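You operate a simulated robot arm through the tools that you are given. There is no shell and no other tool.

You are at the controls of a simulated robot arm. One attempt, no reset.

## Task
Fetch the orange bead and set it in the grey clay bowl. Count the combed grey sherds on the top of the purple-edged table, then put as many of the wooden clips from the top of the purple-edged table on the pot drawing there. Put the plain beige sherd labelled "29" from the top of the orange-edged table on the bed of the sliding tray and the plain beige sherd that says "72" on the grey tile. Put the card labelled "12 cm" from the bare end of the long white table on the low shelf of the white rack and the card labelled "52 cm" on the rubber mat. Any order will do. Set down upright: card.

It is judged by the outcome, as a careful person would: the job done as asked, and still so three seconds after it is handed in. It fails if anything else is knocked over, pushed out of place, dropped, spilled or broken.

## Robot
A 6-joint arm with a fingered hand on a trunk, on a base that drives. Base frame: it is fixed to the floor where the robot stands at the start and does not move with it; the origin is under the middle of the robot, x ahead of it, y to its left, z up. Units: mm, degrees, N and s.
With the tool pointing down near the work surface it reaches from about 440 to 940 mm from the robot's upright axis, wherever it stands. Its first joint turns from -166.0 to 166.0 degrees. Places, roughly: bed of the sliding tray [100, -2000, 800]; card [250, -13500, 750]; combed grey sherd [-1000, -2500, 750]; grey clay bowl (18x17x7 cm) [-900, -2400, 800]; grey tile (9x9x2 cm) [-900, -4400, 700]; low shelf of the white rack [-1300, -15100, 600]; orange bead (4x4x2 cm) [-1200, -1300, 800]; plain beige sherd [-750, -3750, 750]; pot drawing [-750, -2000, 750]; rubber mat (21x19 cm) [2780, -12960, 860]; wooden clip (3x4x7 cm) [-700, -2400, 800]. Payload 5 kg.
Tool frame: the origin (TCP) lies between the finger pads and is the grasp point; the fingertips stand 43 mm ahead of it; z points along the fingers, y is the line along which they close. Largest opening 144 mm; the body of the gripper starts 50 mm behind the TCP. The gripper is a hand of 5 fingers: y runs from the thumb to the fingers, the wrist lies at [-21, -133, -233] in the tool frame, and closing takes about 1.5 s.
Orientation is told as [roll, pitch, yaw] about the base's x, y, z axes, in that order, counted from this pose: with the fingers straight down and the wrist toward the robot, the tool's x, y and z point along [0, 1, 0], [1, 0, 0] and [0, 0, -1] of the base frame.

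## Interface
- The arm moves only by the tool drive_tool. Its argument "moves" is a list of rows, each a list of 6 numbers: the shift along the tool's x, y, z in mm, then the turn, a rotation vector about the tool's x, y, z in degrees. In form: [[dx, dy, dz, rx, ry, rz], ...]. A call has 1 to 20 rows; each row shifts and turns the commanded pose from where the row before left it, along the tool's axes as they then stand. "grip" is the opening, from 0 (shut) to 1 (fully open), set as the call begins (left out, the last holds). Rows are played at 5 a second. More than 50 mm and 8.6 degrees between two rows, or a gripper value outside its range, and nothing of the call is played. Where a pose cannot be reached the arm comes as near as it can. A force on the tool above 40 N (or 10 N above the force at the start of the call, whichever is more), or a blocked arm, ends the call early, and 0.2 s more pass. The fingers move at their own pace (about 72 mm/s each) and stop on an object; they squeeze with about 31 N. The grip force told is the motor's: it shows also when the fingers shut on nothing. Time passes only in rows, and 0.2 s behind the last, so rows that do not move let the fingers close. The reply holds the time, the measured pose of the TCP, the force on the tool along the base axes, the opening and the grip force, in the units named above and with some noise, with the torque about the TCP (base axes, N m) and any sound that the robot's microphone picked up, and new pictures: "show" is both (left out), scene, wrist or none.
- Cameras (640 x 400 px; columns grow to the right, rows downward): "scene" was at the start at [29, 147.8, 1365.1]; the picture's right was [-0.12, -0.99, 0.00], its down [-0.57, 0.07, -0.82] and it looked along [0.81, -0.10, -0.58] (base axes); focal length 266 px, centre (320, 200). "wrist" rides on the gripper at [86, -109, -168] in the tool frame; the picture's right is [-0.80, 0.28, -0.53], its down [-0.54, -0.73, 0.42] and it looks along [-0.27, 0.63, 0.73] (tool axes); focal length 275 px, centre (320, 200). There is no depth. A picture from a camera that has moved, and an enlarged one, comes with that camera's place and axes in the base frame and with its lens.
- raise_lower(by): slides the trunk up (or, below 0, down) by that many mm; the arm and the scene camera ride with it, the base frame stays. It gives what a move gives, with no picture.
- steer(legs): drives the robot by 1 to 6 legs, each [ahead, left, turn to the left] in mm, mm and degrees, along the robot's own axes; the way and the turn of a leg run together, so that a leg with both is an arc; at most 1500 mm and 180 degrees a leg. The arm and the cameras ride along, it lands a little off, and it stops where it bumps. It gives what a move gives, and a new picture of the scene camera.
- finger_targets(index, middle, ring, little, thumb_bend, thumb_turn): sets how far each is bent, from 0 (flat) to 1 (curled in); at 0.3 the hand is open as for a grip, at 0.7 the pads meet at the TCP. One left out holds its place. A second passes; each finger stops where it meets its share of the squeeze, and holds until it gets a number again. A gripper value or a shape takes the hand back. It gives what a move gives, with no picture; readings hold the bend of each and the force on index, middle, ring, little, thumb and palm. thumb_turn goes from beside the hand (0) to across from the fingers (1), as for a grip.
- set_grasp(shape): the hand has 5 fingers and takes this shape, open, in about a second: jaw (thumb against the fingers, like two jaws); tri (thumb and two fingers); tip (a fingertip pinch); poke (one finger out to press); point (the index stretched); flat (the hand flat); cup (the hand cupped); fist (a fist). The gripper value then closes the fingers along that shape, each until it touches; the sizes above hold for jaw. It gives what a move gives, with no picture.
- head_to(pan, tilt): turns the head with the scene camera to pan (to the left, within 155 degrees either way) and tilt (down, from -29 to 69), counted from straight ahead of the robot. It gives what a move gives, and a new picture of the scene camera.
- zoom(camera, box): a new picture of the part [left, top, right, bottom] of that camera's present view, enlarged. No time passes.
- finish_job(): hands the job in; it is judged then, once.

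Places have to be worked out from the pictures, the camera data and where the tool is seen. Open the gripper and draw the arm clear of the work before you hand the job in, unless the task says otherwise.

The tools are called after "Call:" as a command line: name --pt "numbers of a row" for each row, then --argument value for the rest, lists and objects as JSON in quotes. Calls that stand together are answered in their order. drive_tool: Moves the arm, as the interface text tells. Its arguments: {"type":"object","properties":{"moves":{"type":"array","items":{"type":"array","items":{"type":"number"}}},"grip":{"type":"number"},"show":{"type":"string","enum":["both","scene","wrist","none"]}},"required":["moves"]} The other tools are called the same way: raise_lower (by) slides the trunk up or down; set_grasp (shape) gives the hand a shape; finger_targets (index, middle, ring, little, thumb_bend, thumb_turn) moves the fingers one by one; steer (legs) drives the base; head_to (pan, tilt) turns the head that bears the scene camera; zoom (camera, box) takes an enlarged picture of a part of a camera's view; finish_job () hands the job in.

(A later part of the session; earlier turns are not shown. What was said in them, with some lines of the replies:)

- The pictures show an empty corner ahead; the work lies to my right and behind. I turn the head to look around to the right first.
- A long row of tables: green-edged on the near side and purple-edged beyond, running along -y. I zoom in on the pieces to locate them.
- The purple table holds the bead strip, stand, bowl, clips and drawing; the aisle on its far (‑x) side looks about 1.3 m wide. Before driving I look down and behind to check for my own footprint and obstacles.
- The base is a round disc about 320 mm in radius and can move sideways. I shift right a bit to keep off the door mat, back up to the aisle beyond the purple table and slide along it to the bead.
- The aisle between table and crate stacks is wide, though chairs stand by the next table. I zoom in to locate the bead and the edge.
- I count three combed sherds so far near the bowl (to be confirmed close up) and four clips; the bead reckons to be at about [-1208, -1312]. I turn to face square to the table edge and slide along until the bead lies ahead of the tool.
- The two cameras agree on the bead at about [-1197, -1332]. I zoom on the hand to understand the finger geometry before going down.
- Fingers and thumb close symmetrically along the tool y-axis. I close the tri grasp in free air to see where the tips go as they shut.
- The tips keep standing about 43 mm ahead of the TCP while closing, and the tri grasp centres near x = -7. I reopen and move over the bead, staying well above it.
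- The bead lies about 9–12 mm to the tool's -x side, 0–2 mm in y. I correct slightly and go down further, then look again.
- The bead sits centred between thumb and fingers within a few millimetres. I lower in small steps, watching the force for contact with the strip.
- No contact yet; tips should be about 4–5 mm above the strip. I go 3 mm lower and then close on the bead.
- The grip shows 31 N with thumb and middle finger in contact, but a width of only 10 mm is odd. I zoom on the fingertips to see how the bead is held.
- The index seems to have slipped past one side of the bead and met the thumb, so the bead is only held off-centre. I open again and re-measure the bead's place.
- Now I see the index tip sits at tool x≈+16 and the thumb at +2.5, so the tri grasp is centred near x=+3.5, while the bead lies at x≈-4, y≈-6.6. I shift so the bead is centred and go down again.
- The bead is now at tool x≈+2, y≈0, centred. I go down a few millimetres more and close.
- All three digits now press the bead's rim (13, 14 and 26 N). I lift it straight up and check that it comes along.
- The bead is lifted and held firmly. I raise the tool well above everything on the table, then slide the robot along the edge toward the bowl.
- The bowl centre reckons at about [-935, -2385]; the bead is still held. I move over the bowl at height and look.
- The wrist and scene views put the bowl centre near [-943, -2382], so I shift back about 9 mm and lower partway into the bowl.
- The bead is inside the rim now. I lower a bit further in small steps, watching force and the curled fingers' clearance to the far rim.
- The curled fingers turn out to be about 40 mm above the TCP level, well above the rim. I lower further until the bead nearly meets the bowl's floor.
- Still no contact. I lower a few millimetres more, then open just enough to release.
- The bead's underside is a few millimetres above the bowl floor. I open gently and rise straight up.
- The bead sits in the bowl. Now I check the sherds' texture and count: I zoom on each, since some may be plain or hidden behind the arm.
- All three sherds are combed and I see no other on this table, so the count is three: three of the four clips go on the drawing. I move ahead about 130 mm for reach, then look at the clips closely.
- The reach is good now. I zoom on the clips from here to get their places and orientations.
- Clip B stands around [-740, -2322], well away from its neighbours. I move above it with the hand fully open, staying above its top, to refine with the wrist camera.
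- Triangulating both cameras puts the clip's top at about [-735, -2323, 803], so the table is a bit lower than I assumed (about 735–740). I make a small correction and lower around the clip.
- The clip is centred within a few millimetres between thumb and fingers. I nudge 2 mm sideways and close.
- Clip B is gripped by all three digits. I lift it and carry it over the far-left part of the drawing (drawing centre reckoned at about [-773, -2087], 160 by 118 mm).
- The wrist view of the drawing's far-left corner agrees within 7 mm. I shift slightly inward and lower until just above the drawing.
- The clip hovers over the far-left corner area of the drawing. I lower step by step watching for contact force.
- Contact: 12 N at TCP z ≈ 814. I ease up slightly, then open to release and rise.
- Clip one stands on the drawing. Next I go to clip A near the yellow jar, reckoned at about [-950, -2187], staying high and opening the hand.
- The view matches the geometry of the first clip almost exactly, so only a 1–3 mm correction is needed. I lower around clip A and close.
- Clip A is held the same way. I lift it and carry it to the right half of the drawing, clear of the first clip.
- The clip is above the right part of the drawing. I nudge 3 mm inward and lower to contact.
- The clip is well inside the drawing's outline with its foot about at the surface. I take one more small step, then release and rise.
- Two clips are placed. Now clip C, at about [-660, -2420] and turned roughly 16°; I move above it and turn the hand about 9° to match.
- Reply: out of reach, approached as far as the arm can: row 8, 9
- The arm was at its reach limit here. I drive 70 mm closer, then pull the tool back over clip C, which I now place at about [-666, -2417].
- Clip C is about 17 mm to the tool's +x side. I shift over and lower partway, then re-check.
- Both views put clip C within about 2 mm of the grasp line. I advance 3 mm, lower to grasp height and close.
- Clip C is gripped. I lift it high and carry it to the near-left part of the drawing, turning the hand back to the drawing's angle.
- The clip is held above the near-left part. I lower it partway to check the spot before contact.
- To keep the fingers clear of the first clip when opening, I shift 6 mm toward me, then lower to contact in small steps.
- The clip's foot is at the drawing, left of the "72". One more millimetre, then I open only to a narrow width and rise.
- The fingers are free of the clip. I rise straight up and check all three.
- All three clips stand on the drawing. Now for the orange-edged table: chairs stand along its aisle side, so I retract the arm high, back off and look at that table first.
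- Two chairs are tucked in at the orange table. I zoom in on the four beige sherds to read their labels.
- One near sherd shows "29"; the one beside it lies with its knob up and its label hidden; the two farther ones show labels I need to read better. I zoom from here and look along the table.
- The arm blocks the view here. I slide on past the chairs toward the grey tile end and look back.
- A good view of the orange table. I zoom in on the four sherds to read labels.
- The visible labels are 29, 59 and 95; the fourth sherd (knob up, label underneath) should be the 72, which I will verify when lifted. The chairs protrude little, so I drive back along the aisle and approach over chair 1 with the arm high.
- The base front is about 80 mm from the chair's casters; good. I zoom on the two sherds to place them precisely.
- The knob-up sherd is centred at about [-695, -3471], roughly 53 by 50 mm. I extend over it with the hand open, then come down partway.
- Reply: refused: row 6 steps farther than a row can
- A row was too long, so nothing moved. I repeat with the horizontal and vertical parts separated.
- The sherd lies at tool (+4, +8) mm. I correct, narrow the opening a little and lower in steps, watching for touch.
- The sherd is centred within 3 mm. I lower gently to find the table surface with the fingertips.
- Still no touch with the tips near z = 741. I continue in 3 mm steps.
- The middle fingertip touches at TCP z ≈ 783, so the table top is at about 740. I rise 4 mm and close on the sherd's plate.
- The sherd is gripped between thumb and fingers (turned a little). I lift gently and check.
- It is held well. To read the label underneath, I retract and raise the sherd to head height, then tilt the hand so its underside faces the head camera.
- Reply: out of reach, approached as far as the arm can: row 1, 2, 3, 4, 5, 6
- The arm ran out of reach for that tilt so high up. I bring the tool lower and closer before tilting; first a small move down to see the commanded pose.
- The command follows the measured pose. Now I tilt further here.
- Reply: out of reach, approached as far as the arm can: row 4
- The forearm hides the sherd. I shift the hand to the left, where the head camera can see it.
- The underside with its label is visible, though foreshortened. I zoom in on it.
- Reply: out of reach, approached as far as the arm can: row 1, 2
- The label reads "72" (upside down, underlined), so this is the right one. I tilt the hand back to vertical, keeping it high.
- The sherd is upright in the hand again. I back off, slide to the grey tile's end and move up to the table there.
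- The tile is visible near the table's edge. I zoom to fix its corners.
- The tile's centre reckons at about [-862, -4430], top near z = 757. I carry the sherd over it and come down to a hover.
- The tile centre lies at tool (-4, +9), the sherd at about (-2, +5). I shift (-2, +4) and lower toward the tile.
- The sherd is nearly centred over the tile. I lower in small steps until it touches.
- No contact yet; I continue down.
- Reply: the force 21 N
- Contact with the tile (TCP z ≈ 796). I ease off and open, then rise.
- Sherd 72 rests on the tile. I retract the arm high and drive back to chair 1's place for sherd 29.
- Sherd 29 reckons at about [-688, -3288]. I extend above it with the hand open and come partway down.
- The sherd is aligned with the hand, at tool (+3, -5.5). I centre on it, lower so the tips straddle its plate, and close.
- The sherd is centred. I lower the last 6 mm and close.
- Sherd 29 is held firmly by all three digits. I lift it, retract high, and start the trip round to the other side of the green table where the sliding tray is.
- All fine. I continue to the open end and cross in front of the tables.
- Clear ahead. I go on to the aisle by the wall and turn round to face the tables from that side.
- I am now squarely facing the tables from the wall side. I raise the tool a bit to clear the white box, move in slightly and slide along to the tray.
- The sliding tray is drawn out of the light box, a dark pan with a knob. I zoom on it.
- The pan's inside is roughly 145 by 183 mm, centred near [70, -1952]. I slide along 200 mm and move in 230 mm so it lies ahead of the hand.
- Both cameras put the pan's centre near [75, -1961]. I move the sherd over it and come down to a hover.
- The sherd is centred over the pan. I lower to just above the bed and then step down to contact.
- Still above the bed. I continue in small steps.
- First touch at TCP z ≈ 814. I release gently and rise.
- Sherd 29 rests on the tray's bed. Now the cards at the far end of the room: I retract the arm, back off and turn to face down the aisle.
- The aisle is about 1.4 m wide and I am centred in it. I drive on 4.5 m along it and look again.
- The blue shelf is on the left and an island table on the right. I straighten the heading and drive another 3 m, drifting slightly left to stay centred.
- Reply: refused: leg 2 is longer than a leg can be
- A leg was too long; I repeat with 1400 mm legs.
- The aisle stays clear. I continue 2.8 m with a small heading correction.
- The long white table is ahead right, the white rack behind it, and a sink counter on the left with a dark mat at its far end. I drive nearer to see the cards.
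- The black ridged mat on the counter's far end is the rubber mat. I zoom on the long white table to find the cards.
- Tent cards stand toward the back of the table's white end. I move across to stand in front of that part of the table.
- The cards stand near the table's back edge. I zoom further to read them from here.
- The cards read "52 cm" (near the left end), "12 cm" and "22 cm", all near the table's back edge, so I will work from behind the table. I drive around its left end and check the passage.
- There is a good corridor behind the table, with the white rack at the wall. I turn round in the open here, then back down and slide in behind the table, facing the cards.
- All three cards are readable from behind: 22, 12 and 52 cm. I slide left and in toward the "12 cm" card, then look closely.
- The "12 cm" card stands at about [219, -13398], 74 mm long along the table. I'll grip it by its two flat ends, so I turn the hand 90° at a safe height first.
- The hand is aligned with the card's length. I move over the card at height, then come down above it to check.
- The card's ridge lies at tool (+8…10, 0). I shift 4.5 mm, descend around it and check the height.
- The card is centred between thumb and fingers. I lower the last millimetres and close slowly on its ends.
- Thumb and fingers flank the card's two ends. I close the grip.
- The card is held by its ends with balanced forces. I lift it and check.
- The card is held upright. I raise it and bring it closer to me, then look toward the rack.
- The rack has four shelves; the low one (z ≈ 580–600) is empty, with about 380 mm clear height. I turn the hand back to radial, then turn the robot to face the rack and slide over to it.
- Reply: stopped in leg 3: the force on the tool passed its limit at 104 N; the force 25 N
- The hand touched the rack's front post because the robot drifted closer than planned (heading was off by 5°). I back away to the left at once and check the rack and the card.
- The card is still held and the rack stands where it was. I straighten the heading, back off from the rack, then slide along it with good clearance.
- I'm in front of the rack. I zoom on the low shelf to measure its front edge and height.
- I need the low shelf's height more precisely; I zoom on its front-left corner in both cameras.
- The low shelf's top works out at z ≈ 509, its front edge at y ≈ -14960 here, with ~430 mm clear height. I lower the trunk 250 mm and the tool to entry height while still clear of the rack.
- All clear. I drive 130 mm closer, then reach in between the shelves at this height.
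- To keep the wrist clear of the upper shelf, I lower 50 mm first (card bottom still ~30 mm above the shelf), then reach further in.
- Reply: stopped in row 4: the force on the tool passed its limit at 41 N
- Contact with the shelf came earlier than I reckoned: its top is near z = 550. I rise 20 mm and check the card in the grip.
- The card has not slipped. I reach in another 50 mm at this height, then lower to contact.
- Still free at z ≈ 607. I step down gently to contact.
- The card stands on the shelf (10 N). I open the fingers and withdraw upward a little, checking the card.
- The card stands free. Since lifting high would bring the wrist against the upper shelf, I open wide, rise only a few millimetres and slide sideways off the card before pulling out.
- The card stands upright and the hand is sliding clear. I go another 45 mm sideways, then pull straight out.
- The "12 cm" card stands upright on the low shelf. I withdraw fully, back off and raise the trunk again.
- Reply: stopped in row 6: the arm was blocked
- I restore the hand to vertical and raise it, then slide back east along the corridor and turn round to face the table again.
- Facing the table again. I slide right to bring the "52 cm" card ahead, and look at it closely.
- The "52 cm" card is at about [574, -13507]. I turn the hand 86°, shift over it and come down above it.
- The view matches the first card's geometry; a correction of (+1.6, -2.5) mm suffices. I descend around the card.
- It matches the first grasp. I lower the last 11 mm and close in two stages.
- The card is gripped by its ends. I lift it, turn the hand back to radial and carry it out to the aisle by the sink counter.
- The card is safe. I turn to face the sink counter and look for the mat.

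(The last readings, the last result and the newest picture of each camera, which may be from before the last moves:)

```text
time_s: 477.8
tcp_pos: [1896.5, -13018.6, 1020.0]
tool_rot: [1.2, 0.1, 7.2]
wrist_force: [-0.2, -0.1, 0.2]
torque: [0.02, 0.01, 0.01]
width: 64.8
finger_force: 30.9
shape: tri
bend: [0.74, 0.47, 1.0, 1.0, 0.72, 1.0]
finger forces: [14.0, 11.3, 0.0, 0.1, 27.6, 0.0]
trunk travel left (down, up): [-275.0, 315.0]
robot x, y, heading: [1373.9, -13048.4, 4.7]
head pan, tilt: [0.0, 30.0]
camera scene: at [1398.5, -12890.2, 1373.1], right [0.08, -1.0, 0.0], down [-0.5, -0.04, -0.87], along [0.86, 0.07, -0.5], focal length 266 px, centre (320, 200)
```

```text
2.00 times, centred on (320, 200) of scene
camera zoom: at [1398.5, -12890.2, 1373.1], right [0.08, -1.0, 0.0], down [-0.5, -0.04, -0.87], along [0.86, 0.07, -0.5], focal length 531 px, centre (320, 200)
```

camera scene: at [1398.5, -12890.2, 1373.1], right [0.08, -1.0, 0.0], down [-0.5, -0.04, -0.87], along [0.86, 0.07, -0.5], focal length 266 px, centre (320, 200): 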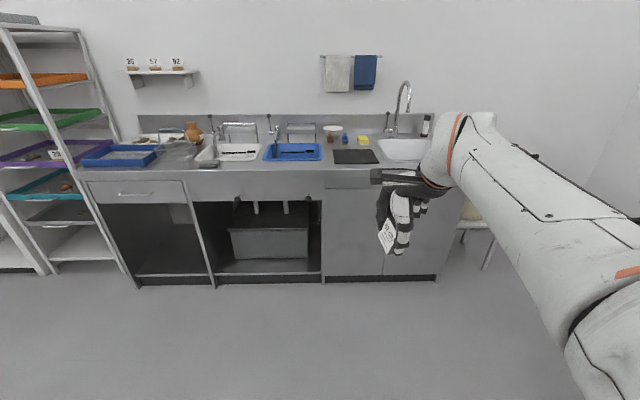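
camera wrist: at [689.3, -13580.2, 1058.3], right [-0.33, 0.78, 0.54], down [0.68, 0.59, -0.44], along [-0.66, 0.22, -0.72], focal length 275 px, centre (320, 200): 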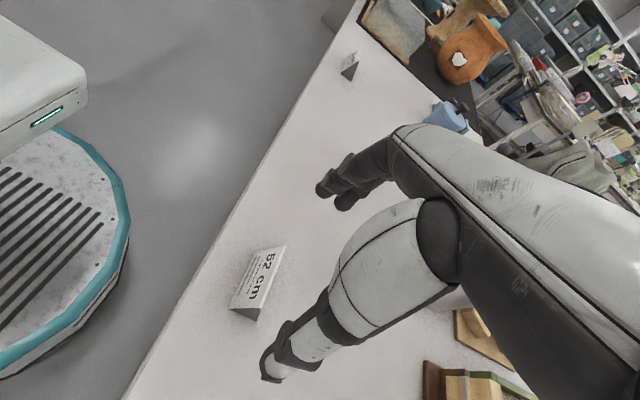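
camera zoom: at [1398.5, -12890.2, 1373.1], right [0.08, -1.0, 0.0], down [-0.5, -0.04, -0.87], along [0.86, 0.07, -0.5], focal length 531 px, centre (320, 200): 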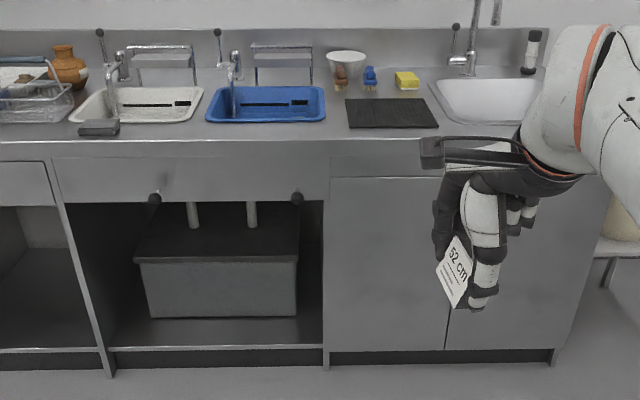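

The mat is centred at about [2770, -12965] on the counter (z ≈ 860). I drive up to the counter.

Call:
steer --legs '[[730, 0, 0]]'

Call:
head_to --pan -5 --tilt 45

Call:
zoom --camera "wrist" --box '[0, 0, 640, 400]'

```text
time_s: 481.8
tcp_pos: [2633.2, -12965.2, 1019.9]
tool_rot: [1.2, 0.0, 6.7]
wrist_force: [-0.1, 0.0, 0.4]
torque: [-0.01, -0.02, 0.0]
width: 64.8
finger_force: 31.1
shape: tri
bend: [0.74, 0.47, 1.0, 1.0, 0.72, 1.0]
finger forces: [14.1, 11.4, 0.0, 0.1, 27.7, 0.1]
trunk travel left (down, up): [-275.0, 315.0]
robot x, y, heading: [2113.1, -12993.8, 4.2]
head pan, tilt: [0.0, 30.0]
camera scene: at [2135.7, -12832.7, 1373.2], right [0.07, -1.0, 0.0], down [-0.5, -0.04, -0.87], along [0.86, 0.06, -0.5], focal length 266 px, centre (320, 200)
```

scene: 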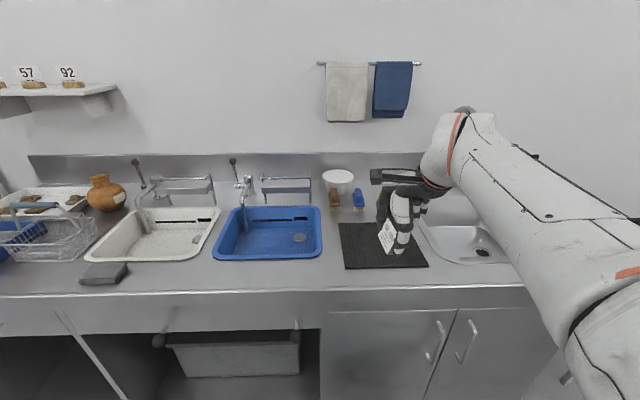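

```text
time_s: 482.6
tcp_pos: [2632.2, -12964.9, 1020.2]
tool_rot: [1.2, 0.1, 6.6]
wrist_force: [-1.1, 0.9, 0.0]
torque: [0.02, -0.03, -0.02]
width: 64.8
finger_force: 31.1
shape: tri
bend: [0.74, 0.47, 1.0, 1.0, 0.72, 1.0]
finger forces: [14.1, 11.5, 0.1, 0.0, 27.7, 0.0]
trunk travel left (down, up): [-275.0, 315.0]
robot x, y, heading: [2113.9, -12991.9, 4.2]
head pan, tilt: [-5.0, 45.0]
camera scene: at [2126.9, -12840.4, 1350.6], right [-0.01, -1.0, 0.0], down [-0.71, 0.01, -0.71], along [0.71, -0.01, -0.71], focal length 266 px, centre (320, 200)
```

scene: 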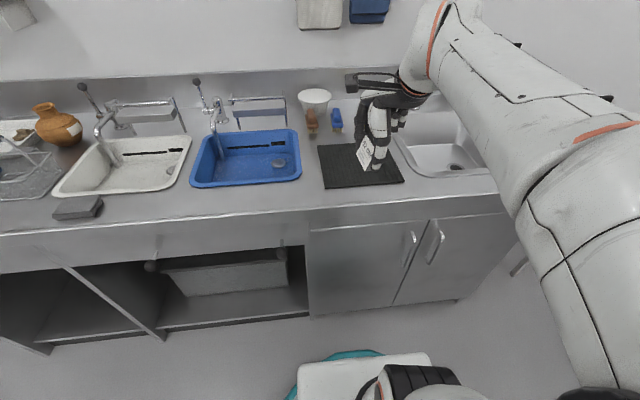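

```text
1.00 times, centred on (320, 200) of wrist (not enlarged: the box is as wide or as high as the picture)
camera zoom: at [2516.0, -12895.9, 1190.2], right [0.38, -0.77, 0.52], down [-0.66, -0.62, -0.43], along [0.65, -0.18, -0.74], focal length 275 px, centre (320, 200)
```

zoom: 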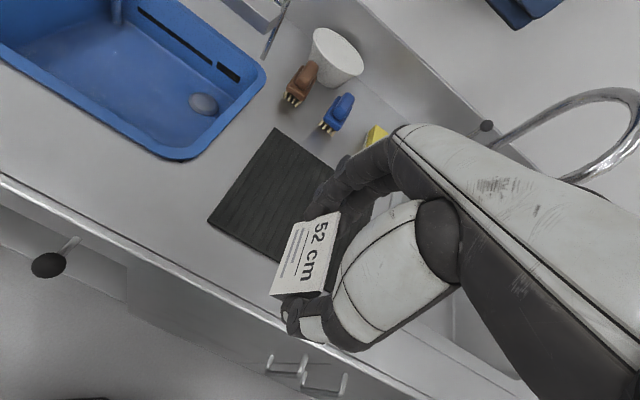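

I carry the card over the mat's centre and lower to just above it.

Call:
drive_tool --pt "-3.9 32.3 0 0 0 0" --pt "-3.9 32.3 0 0 0 0" --pt "-3.9 32.3 0 0 0 0" --pt "-3.8 32.3 0 0 0 0" --pt "0 0 30 0 0 0" --pt "0 0 30 0 0 0" --pt "0 0 20 0 0 0" --pt "0 0 0 0 0 0" --show "both"

Call:
zoom --camera "scene" --box '[300, 90, 440, 210]'

```text
time_s: 484.4
tcp_pos: [2761.5, -12965.6, 939.9]
tool_rot: [1.1, 0.2, 6.7]
wrist_force: [0.5, 0.6, 0.5]
torque: [0.0, 0.07, 0.03]
width: 63.8
finger_force: 31.3
shape: tri
bend: [0.74, 0.48, 1.0, 1.0, 0.72, 1.0]
finger forces: [15.9, 14.1, 0.0, 0.0, 27.5, 0.0]
trunk travel left (down, up): [-275.0, 315.0]
robot x, y, heading: [2111.0, -12990.3, 4.2]
head pan, tilt: [-5.0, 45.0]
camera scene: at [2127.0, -12840.5, 1350.5], right [-0.01, -1.0, 0.0], down [-0.71, 0.01, -0.71], along [0.71, -0.01, -0.71], focal length 266 px, centre (320, 200)
camera wrist: at [2645.0, -12895.8, 1110.0], right [0.38, -0.77, 0.52], down [-0.66, -0.62, -0.43], along [0.65, -0.18, -0.74], focal length 275 px, centre (320, 200)
```

scene: 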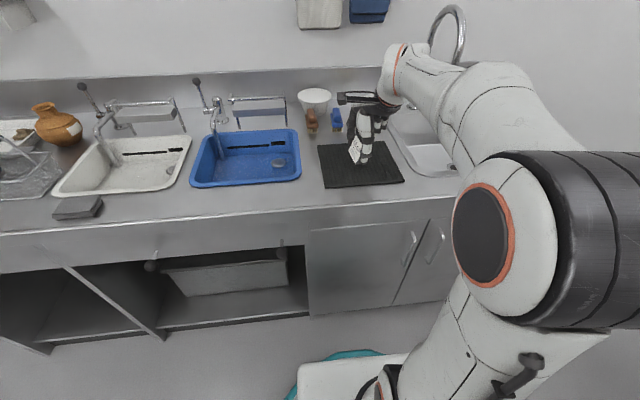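
wrist: 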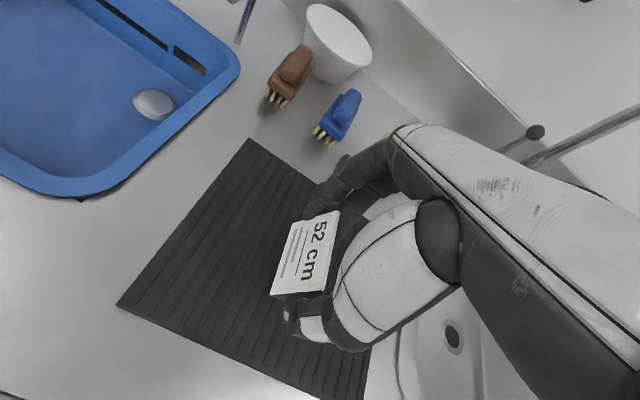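

```text
3.33 times, centred on (370, 150) of scene
camera zoom: at [2127.0, -12840.5, 1350.5], right [-0.01, -1.0, 0.0], down [-0.71, 0.01, -0.71], along [0.71, -0.01, -0.71], focal length 886 px, centre (153, 367)
```

zoom: 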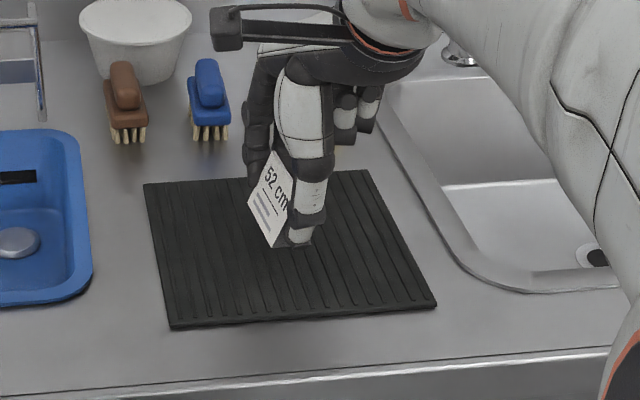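

The card hovers over the middle of the mat. I lower in small steps to contact.

Call:
drive_tool --pt "0 0 8 0 0 0" --pt "0 0 7 0 0 0" --pt "0 0 0 0 0 0" --show "none"

Call:
drive_tool --pt "0 0 4 0 0 0" --pt "0 0 0 0 0 0" --show "none"

Call:
drive_tool --pt "0 0 3 0 0 0" --pt "0 0 0 0 0 0" --show "none"

Call:
zoom --camera "scene" --box '[310, 110, 410, 200]'

```text
time_s: 485.1
tcp_pos: [2761.2, -12962.9, 924.8]
tool_rot: [1.2, 0.1, 6.7]
wrist_force: [-0.7, 0.8, 0.1]
torque: [0.0, -0.01, 0.03]
width: 63.9
finger_force: 31.0
shape: tri
bend: [0.74, 0.48, 1.0, 1.0, 0.72, 1.0]
finger forces: [15.8, 14.0, 0.0, 0.1, 27.6, 0.0]
trunk travel left (down, up): [-275.0, 315.0]
robot x, y, heading: [2114.0, -12993.9, 4.5]
head pan, tilt: [-5.0, 45.0]
```

```text
time_s: 485.8
tcp_pos: [2761.2, -12963.9, 920.4]
tool_rot: [1.2, 0.1, 6.7]
wrist_force: [0.6, -0.6, -0.5]
torque: [0.01, 0.01, 0.02]
width: 63.8
finger_force: 31.4
shape: tri
bend: [0.74, 0.48, 1.0, 1.0, 0.72, 1.0]
finger forces: [15.8, 14.0, 0.0, 0.0, 27.5, 0.0]
trunk travel left (down, up): [-275.0, 315.0]
robot x, y, heading: [2118.7, -12992.5, 4.0]
head pan, tilt: [-5.0, 45.0]
```

```text
time_s: 486.4
tcp_pos: [2763.1, -12962.8, 918.6]
tool_rot: [1.2, 0.1, 6.7]
wrist_force: [0.1, 0.0, -0.6]
torque: [0.01, -0.01, 0.0]
width: 63.7
finger_force: 30.7
shape: tri
bend: [0.74, 0.48, 1.0, 1.0, 0.72, 1.0]
finger forces: [15.9, 14.0, 0.0, 0.0, 27.6, 0.1]
trunk travel left (down, up): [-275.0, 315.0]
robot x, y, heading: [2113.7, -12994.8, 4.4]
head pan, tilt: [-5.0, 45.0]
```

```text
4.44 times, centred on (360, 155) of scene
camera zoom: at [2126.9, -12840.5, 1350.5], right [-0.01, -1.0, 0.0], down [-0.71, 0.01, -0.71], along [0.71, -0.01, -0.71], focal length 1181 px, centre (142, 400)
```

zoom: 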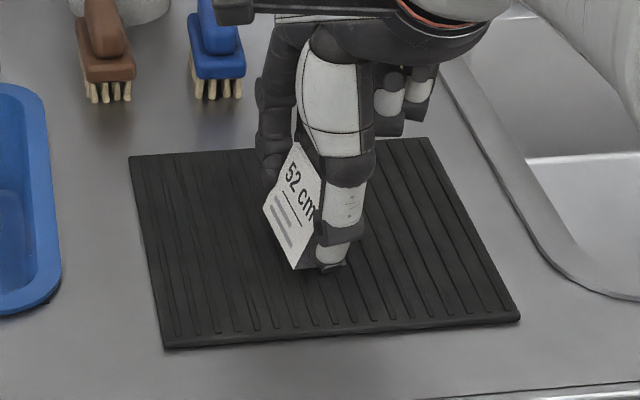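

Almost there. I continue down in small steps.

Call:
drive_tool --pt "0 0 3 0 0 0" --pt "0 0 0 0 0 0" --show "none"

Call:
drive_tool --pt "0 0 2.5 0 0 0" --pt "0 0 0 0 0 0" --show "none"

Call:
drive_tool --pt "0 0 2.5 0 0 0" --pt "0 0 0 0 0 0" --show "none"

```text
time_s: 486.9
tcp_pos: [2761.9, -12962.1, 914.6]
tool_rot: [1.2, 0.1, 6.7]
wrist_force: [-1.2, 0.1, -0.1]
torque: [0.01, 0.04, -0.02]
width: 63.7
finger_force: 31.3
shape: tri
bend: [0.74, 0.48, 1.0, 1.0, 0.72, 1.0]
finger forces: [15.8, 14.0, 0.0, 0.0, 27.7, 0.1]
trunk travel left (down, up): [-275.0, 315.0]
robot x, y, heading: [2116.2, -12988.2, 4.3]
head pan, tilt: [-5.0, 45.0]
```

```text
time_s: 487.6
tcp_pos: [2762.0, -12963.9, 912.6]
tool_rot: [1.2, 0.0, 6.7]
wrist_force: [0.2, 0.1, -1.0]
torque: [0.01, 0.01, 0.02]
width: 63.7
finger_force: 30.8
shape: tri
bend: [0.74, 0.48, 1.0, 1.0, 0.72, 1.0]
finger forces: [15.8, 14.0, 0.1, 0.0, 27.6, 0.0]
trunk travel left (down, up): [-275.0, 315.0]
robot x, y, heading: [2115.4, -12994.6, 4.5]
head pan, tilt: [-5.0, 45.0]
```

```text
time_s: 488.1
tcp_pos: [2761.8, -12963.4, 910.2]
tool_rot: [1.2, 0.0, 6.6]
wrist_force: [-0.3, 0.4, 0.3]
torque: [0.02, -0.01, 0.03]
width: 63.7
finger_force: 30.9
shape: tri
bend: [0.74, 0.48, 1.0, 1.0, 0.72, 1.0]
finger forces: [15.8, 14.0, 0.1, 0.0, 27.6, 0.1]
trunk travel left (down, up): [-275.0, 315.0]
robot x, y, heading: [2115.6, -12993.5, 4.4]
head pan, tilt: [-5.0, 45.0]
```

Call:
drive_tool --pt "0 0 2.5 0 0 0" --pt "0 0 0 0 0 0" --show "none"

Call:
drive_tool --pt "0 0 2.5 0 0 0" --pt "0 0 0 0 0 0" --show "none"

Call:
zoom --camera "scene" --box '[320, 120, 400, 200]'

```text
time_s: 488.8
tcp_pos: [2761.1, -12964.1, 908.4]
tool_rot: [1.2, 0.0, 6.7]
wrist_force: [-0.5, 1.1, 5.0]
torque: [-0.04, -0.23, 0.03]
width: 63.5
finger_force: 31.0
shape: tri
bend: [0.74, 0.48, 1.0, 1.0, 0.72, 1.0]
finger forces: [15.3, 15.4, 0.1, 0.1, 28.3, 0.1]
trunk travel left (down, up): [-275.0, 315.0]
robot x, y, heading: [2113.5, -12994.5, 4.1]
head pan, tilt: [-5.0, 45.0]
```

```text
time_s: 489.4
tcp_pos: [2762.2, -12963.4, 907.4]
tool_rot: [1.1, -0.3, 6.7]
wrist_force: [0.0, 2.2, 14.3]
torque: [0.09, -0.52, 0.08]
width: 64.1
finger_force: 30.9
shape: tri
bend: [0.74, 0.48, 1.0, 1.0, 0.72, 1.0]
finger forces: [14.9, 19.2, 0.0, 0.0, 29.0, 0.0]
trunk travel left (down, up): [-275.0, 315.0]
robot x, y, heading: [2114.8, -12994.9, 4.3]
head pan, tilt: [-5.0, 45.0]
```

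```text
5.00 times, centred on (360, 160) of scene
camera zoom: at [2126.0, -12840.3, 1350.7], right [-0.01, -1.0, 0.0], down [-0.71, 0.01, -0.71], along [0.71, -0.01, -0.71], focal length 1329 px, centre (120, 400)
```

zoom: 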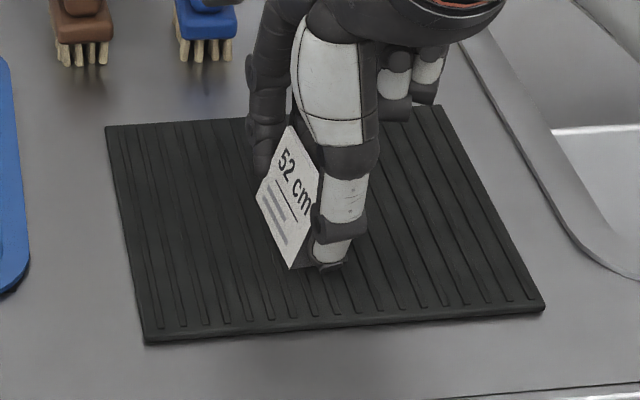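

Contact on the mat (14 N). I ease off slightly, open, then check the card before lifting away.

Call:
drive_tool --pt "0 0 -1.5 0 0 0" --pt "0 0 0 0 0 0" --show "none"

Call:
drive_tool --pt "0 0 0 0 0 0" --pt "0 0 0 0 0 0" --pt "0 0 0 0 0 0" --pt "0 0 0 0 0 0" --pt "0 0 0 0 0 0" --pt "0 0 0 0 0 0" --grip 0.85 --show "wrist"

Call:
zoom --camera "scene" --box '[320, 120, 400, 200]'

```text
time_s: 489.9
tcp_pos: [2762.5, -12964.0, 908.2]
tool_rot: [1.2, 0.0, 6.7]
wrist_force: [1.9, 2.7, 12.1]
torque: [0.07, -0.52, 0.08]
width: 63.9
finger_force: 31.2
shape: tri
bend: [0.74, 0.48, 1.0, 1.0, 0.72, 1.0]
finger forces: [15.4, 19.0, 0.0, 0.0, 28.3, 0.0]
trunk travel left (down, up): [-275.0, 315.0]
robot x, y, heading: [2113.7, -12991.7, 4.0]
head pan, tilt: [-5.0, 45.0]
```

```text
time_s: 491.4
tcp_pos: [2763.6, -12963.3, 906.1]
tool_rot: [1.2, 0.0, 6.7]
wrist_force: [0.5, 0.0, 0.1]
torque: [0.01, -0.01, -0.02]
width: 122.0
finger_force: 0.2
shape: tri
bend: [0.26, 0.33, 0.99, 0.99, 0.46, 0.99]
finger forces: [0.1, 0.0, 0.0, 0.0, 0.1, 0.0]
trunk travel left (down, up): [-275.0, 315.0]
robot x, y, heading: [2116.1, -12995.7, 4.3]
head pan, tilt: [-5.0, 45.0]
camera wrist: at [2645.6, -12894.3, 1076.1], right [0.38, -0.77, 0.52], down [-0.66, -0.62, -0.43], along [0.65, -0.18, -0.74], focal length 275 px, centre (320, 200)
```

wrist: 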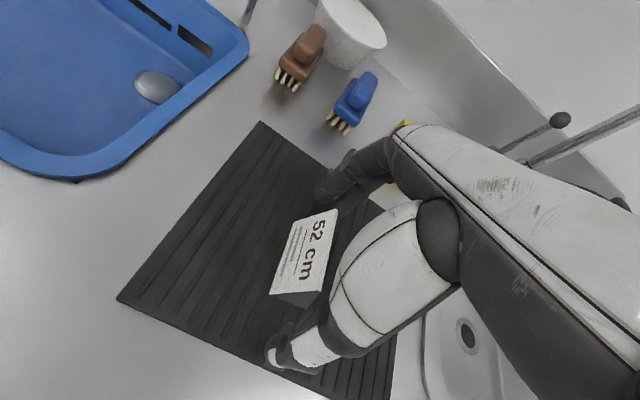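

```text
5.00 times, centred on (360, 160) of scene
camera zoom: at [2126.9, -12840.5, 1350.5], right [-0.01, -1.0, 0.0], down [-0.71, 0.01, -0.71], along [0.71, -0.01, -0.71], focal length 1329 px, centre (120, 400)
```

zoom: 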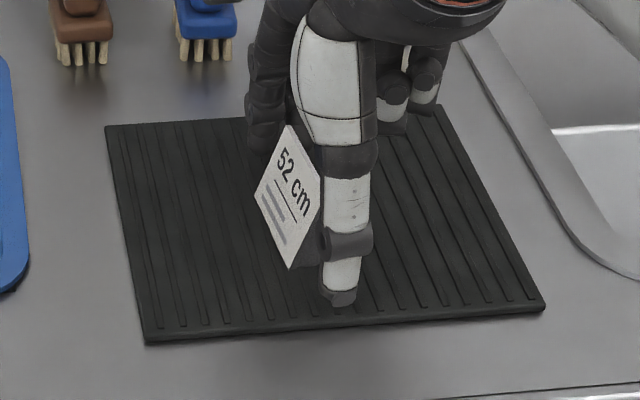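

The card stands free on the mat. I rise straight up, well above it, and retract.

Call:
drive_tool --pt "0 0 -8 0 0 0" --pt "0 0 -15 0 0 0" --pt "0 0 -30 0 0 0" --pt "0 0 -40 0 0 0" --pt "0 0 -40 0 0 0" --pt "0 -40 0 0 0 0" --pt "0 -45 0 0 0 0" --pt "0 -45 0 0 0 0" --pt "0 0 0 0 0 0" --show "both"

Call:
zoom --camera "scene" --box '[300, 110, 420, 210]'

```text
time_s: 493.4
tcp_pos: [2632.9, -12981.9, 1038.3]
tool_rot: [1.2, 0.1, 6.8]
wrist_force: [-0.6, -0.4, 0.5]
torque: [0.03, -0.03, -0.03]
width: 122.4
finger_force: 0.1
shape: tri
bend: [0.26, 0.33, 0.99, 0.99, 0.46, 0.99]
finger forces: [0.0, 0.0, 0.0, 0.1, 0.0, 0.1]
trunk travel left (down, up): [-275.0, 315.0]
robot x, y, heading: [2114.4, -12995.3, 4.5]
head pan, tilt: [-5.0, 45.0]
camera scene: at [2126.6, -12840.4, 1350.5], right [-0.01, -1.0, 0.0], down [-0.71, 0.01, -0.71], along [0.71, -0.01, -0.71], focal length 266 px, centre (320, 200)
camera wrist: at [2515.9, -12911.3, 1208.6], right [0.38, -0.77, 0.52], down [-0.66, -0.62, -0.43], along [0.65, -0.18, -0.74], focal length 275 px, centre (320, 200)
```

scene: 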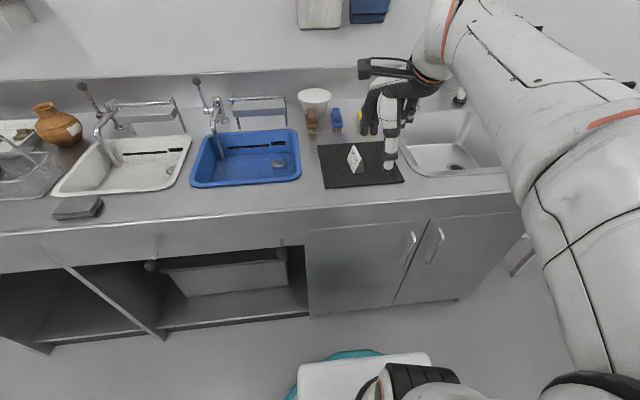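
wrist: 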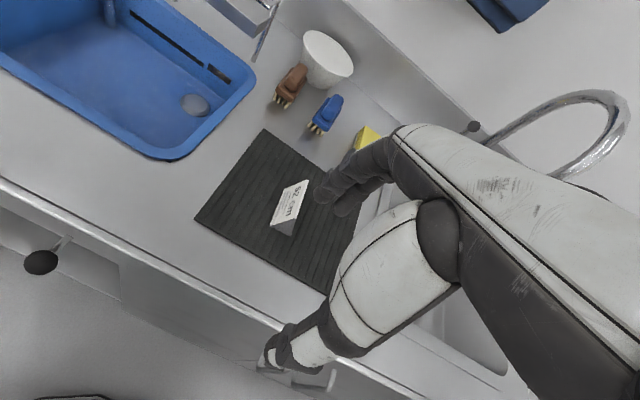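

```text
4.00 times, centred on (360, 160) of scene
camera zoom: at [2126.6, -12840.4, 1350.5], right [-0.01, -1.0, 0.0], down [-0.71, 0.01, -0.71], along [0.71, -0.01, -0.71], focal length 1063 px, centre (160, 360)
```

zoom: 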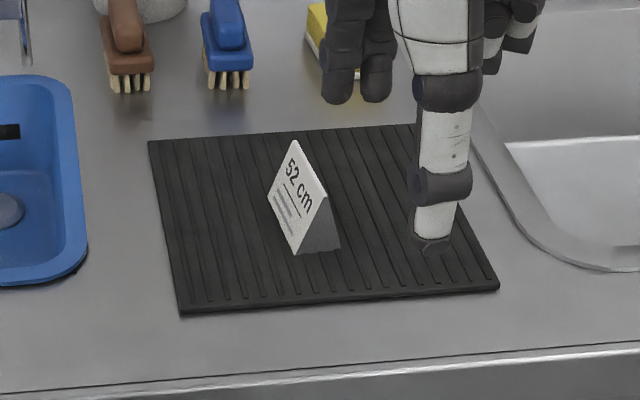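

The "52 cm" card stands upright on the rubber mat, so all items are placed. I back the robot away from the counter to leave the arm clear and take a last look.

Call:
steer --legs '[[-450, 0, 0]]'

Call:
zoom --camera "scene" --box '[260, 40, 460, 160]'

Call:
head_to --pan -140 --tilt 20

```text
time_s: 496.1
tcp_pos: [2185.7, -13011.9, 1037.7]
tool_rot: [1.1, 0.1, 7.0]
wrist_force: [0.8, -0.3, 0.5]
torque: [-0.04, -0.01, -0.04]
width: 122.4
finger_force: 0.1
shape: tri
bend: [0.26, 0.33, 0.99, 0.99, 0.46, 0.99]
finger forces: [0.0, 0.0, 0.0, 0.0, 0.1, 0.0]
trunk travel left (down, up): [-275.0, 315.0]
robot x, y, heading: [1667.9, -13027.1, 4.6]
head pan, tilt: [-5.0, 45.0]
camera scene: at [1679.3, -12874.6, 1350.5], right [-0.01, -1.0, 0.0], down [-0.71, 0.01, -0.71], along [0.71, -0.01, -0.71], focal length 266 px, centre (320, 200)
```

scene: 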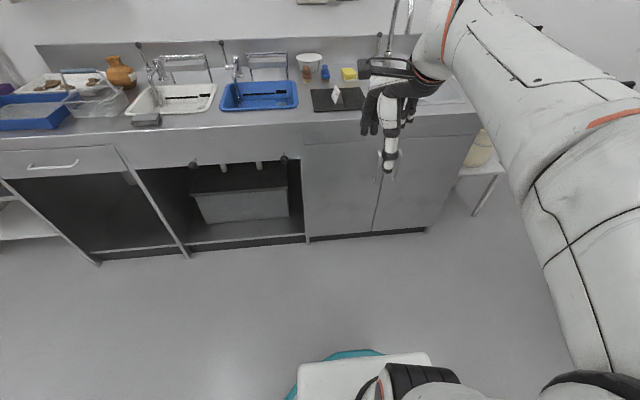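

```text
3.20 times, centred on (360, 100) of scene
camera zoom: at [1679.3, -12874.6, 1350.5], right [-0.01, -1.0, 0.0], down [-0.71, 0.01, -0.71], along [0.71, -0.01, -0.71], focal length 850 px, centre (192, 520)
```

zoom: 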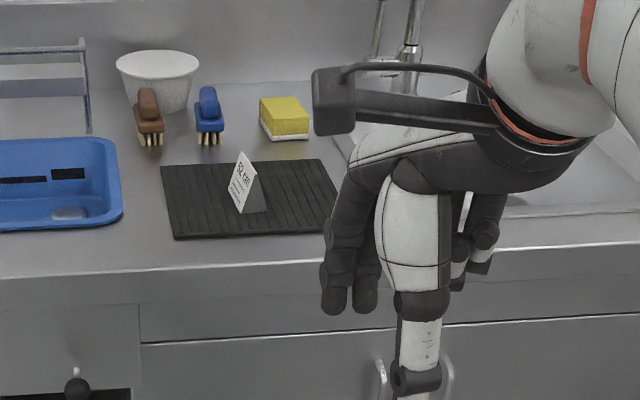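

```text
time_s: 498.2
tcp_pos: [2186.3, -13011.4, 1038.9]
tool_rot: [1.2, -0.1, 7.0]
wrist_force: [-0.2, -0.3, 0.3]
torque: [0.0, -0.01, 0.0]
width: 122.5
finger_force: 0.2
shape: tri
bend: [0.26, 0.33, 0.99, 0.99, 0.46, 0.99]
finger forces: [0.0, 0.1, 0.0, 0.0, 0.0, 0.1]
trunk travel left (down, up): [-275.0, 315.0]
robot x, y, heading: [1667.1, -13027.0, 4.6]
head pan, tilt: [-140.0, 20.0]
camera scene: at [1531.5, -12939.2, 1389.2], right [-0.7, 0.71, 0.0], down [0.24, 0.24, -0.94], along [-0.67, -0.66, -0.34], focal length 266 px, centre (320, 200)
```

scene: 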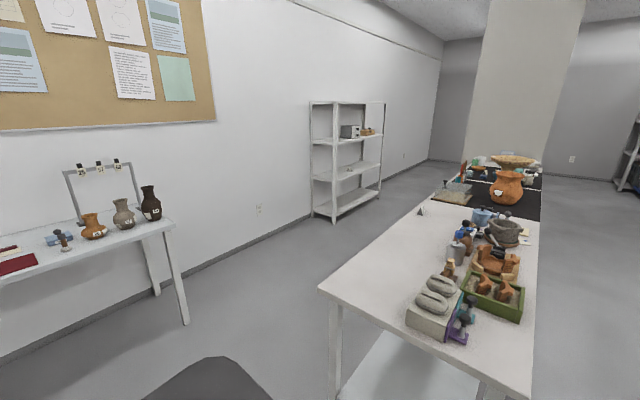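

The card on the mat stands and the rack looks undisturbed. A last zoom on the rack's low shelf to confirm the other card.

Call:
zoom --camera "scene" --box '[300, 90, 400, 230]'

```text
2.86 times, centred on (350, 160) of scene
camera zoom: at [1531.5, -12939.2, 1389.2], right [-0.7, 0.71, 0.0], down [0.24, 0.24, -0.94], along [-0.67, -0.66, -0.34], focal length 759 px, centre (234, 314)
```

zoom: 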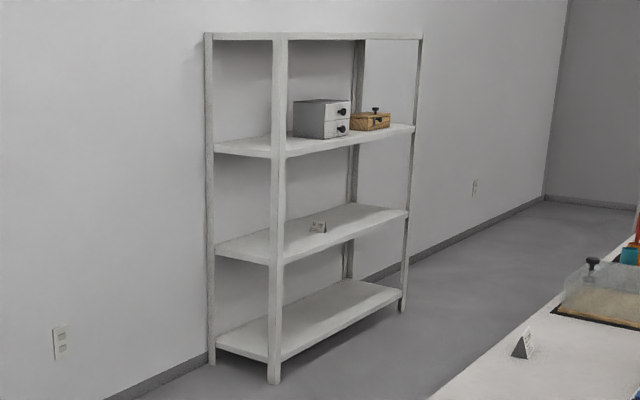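

The "12 cm" card stands on the low shelf and the rack is in its place. The hand is open and clear, so I hand the job in.

Call:
finish_job

```text
The job is handed in.
```

I finished every part of the job and handed it in. One thing to know: my hand bumped the white rack on the way.

- **Bead:** the orange bead is in the grey clay bowl.
- **Clips:** I counted three combed grey sherds on the purple-edged table, so three of the four wooden clips now stand on the pot drawing.
- **Sherds:** "29" is on the bed of the sliding tray and "72" is on the grey tile. The "72" label was underneath, so I lifted that sherd and read it before placing it.
- **Cards:** both stand upright, "12 cm" on the low shelf of the white rack and "52 cm" on the rubber mat. The rack has another shelf near the floor. I used the one at about 550 mm, the closest to the 600 mm you gave.

**Rack contact:** while carrying the "12 cm" card I drifted too close and my hand hit the rack's front post at about 104 N. I backed off at once. The rack's feet measured in the same place to within about 15 mm, the boxes on its upper shelf stayed put, and the card stayed in my grip.

My first try at the bead also nudged it a few millimetres along its strip before I got a proper hold. I noticed nothing else knocked over or moved.
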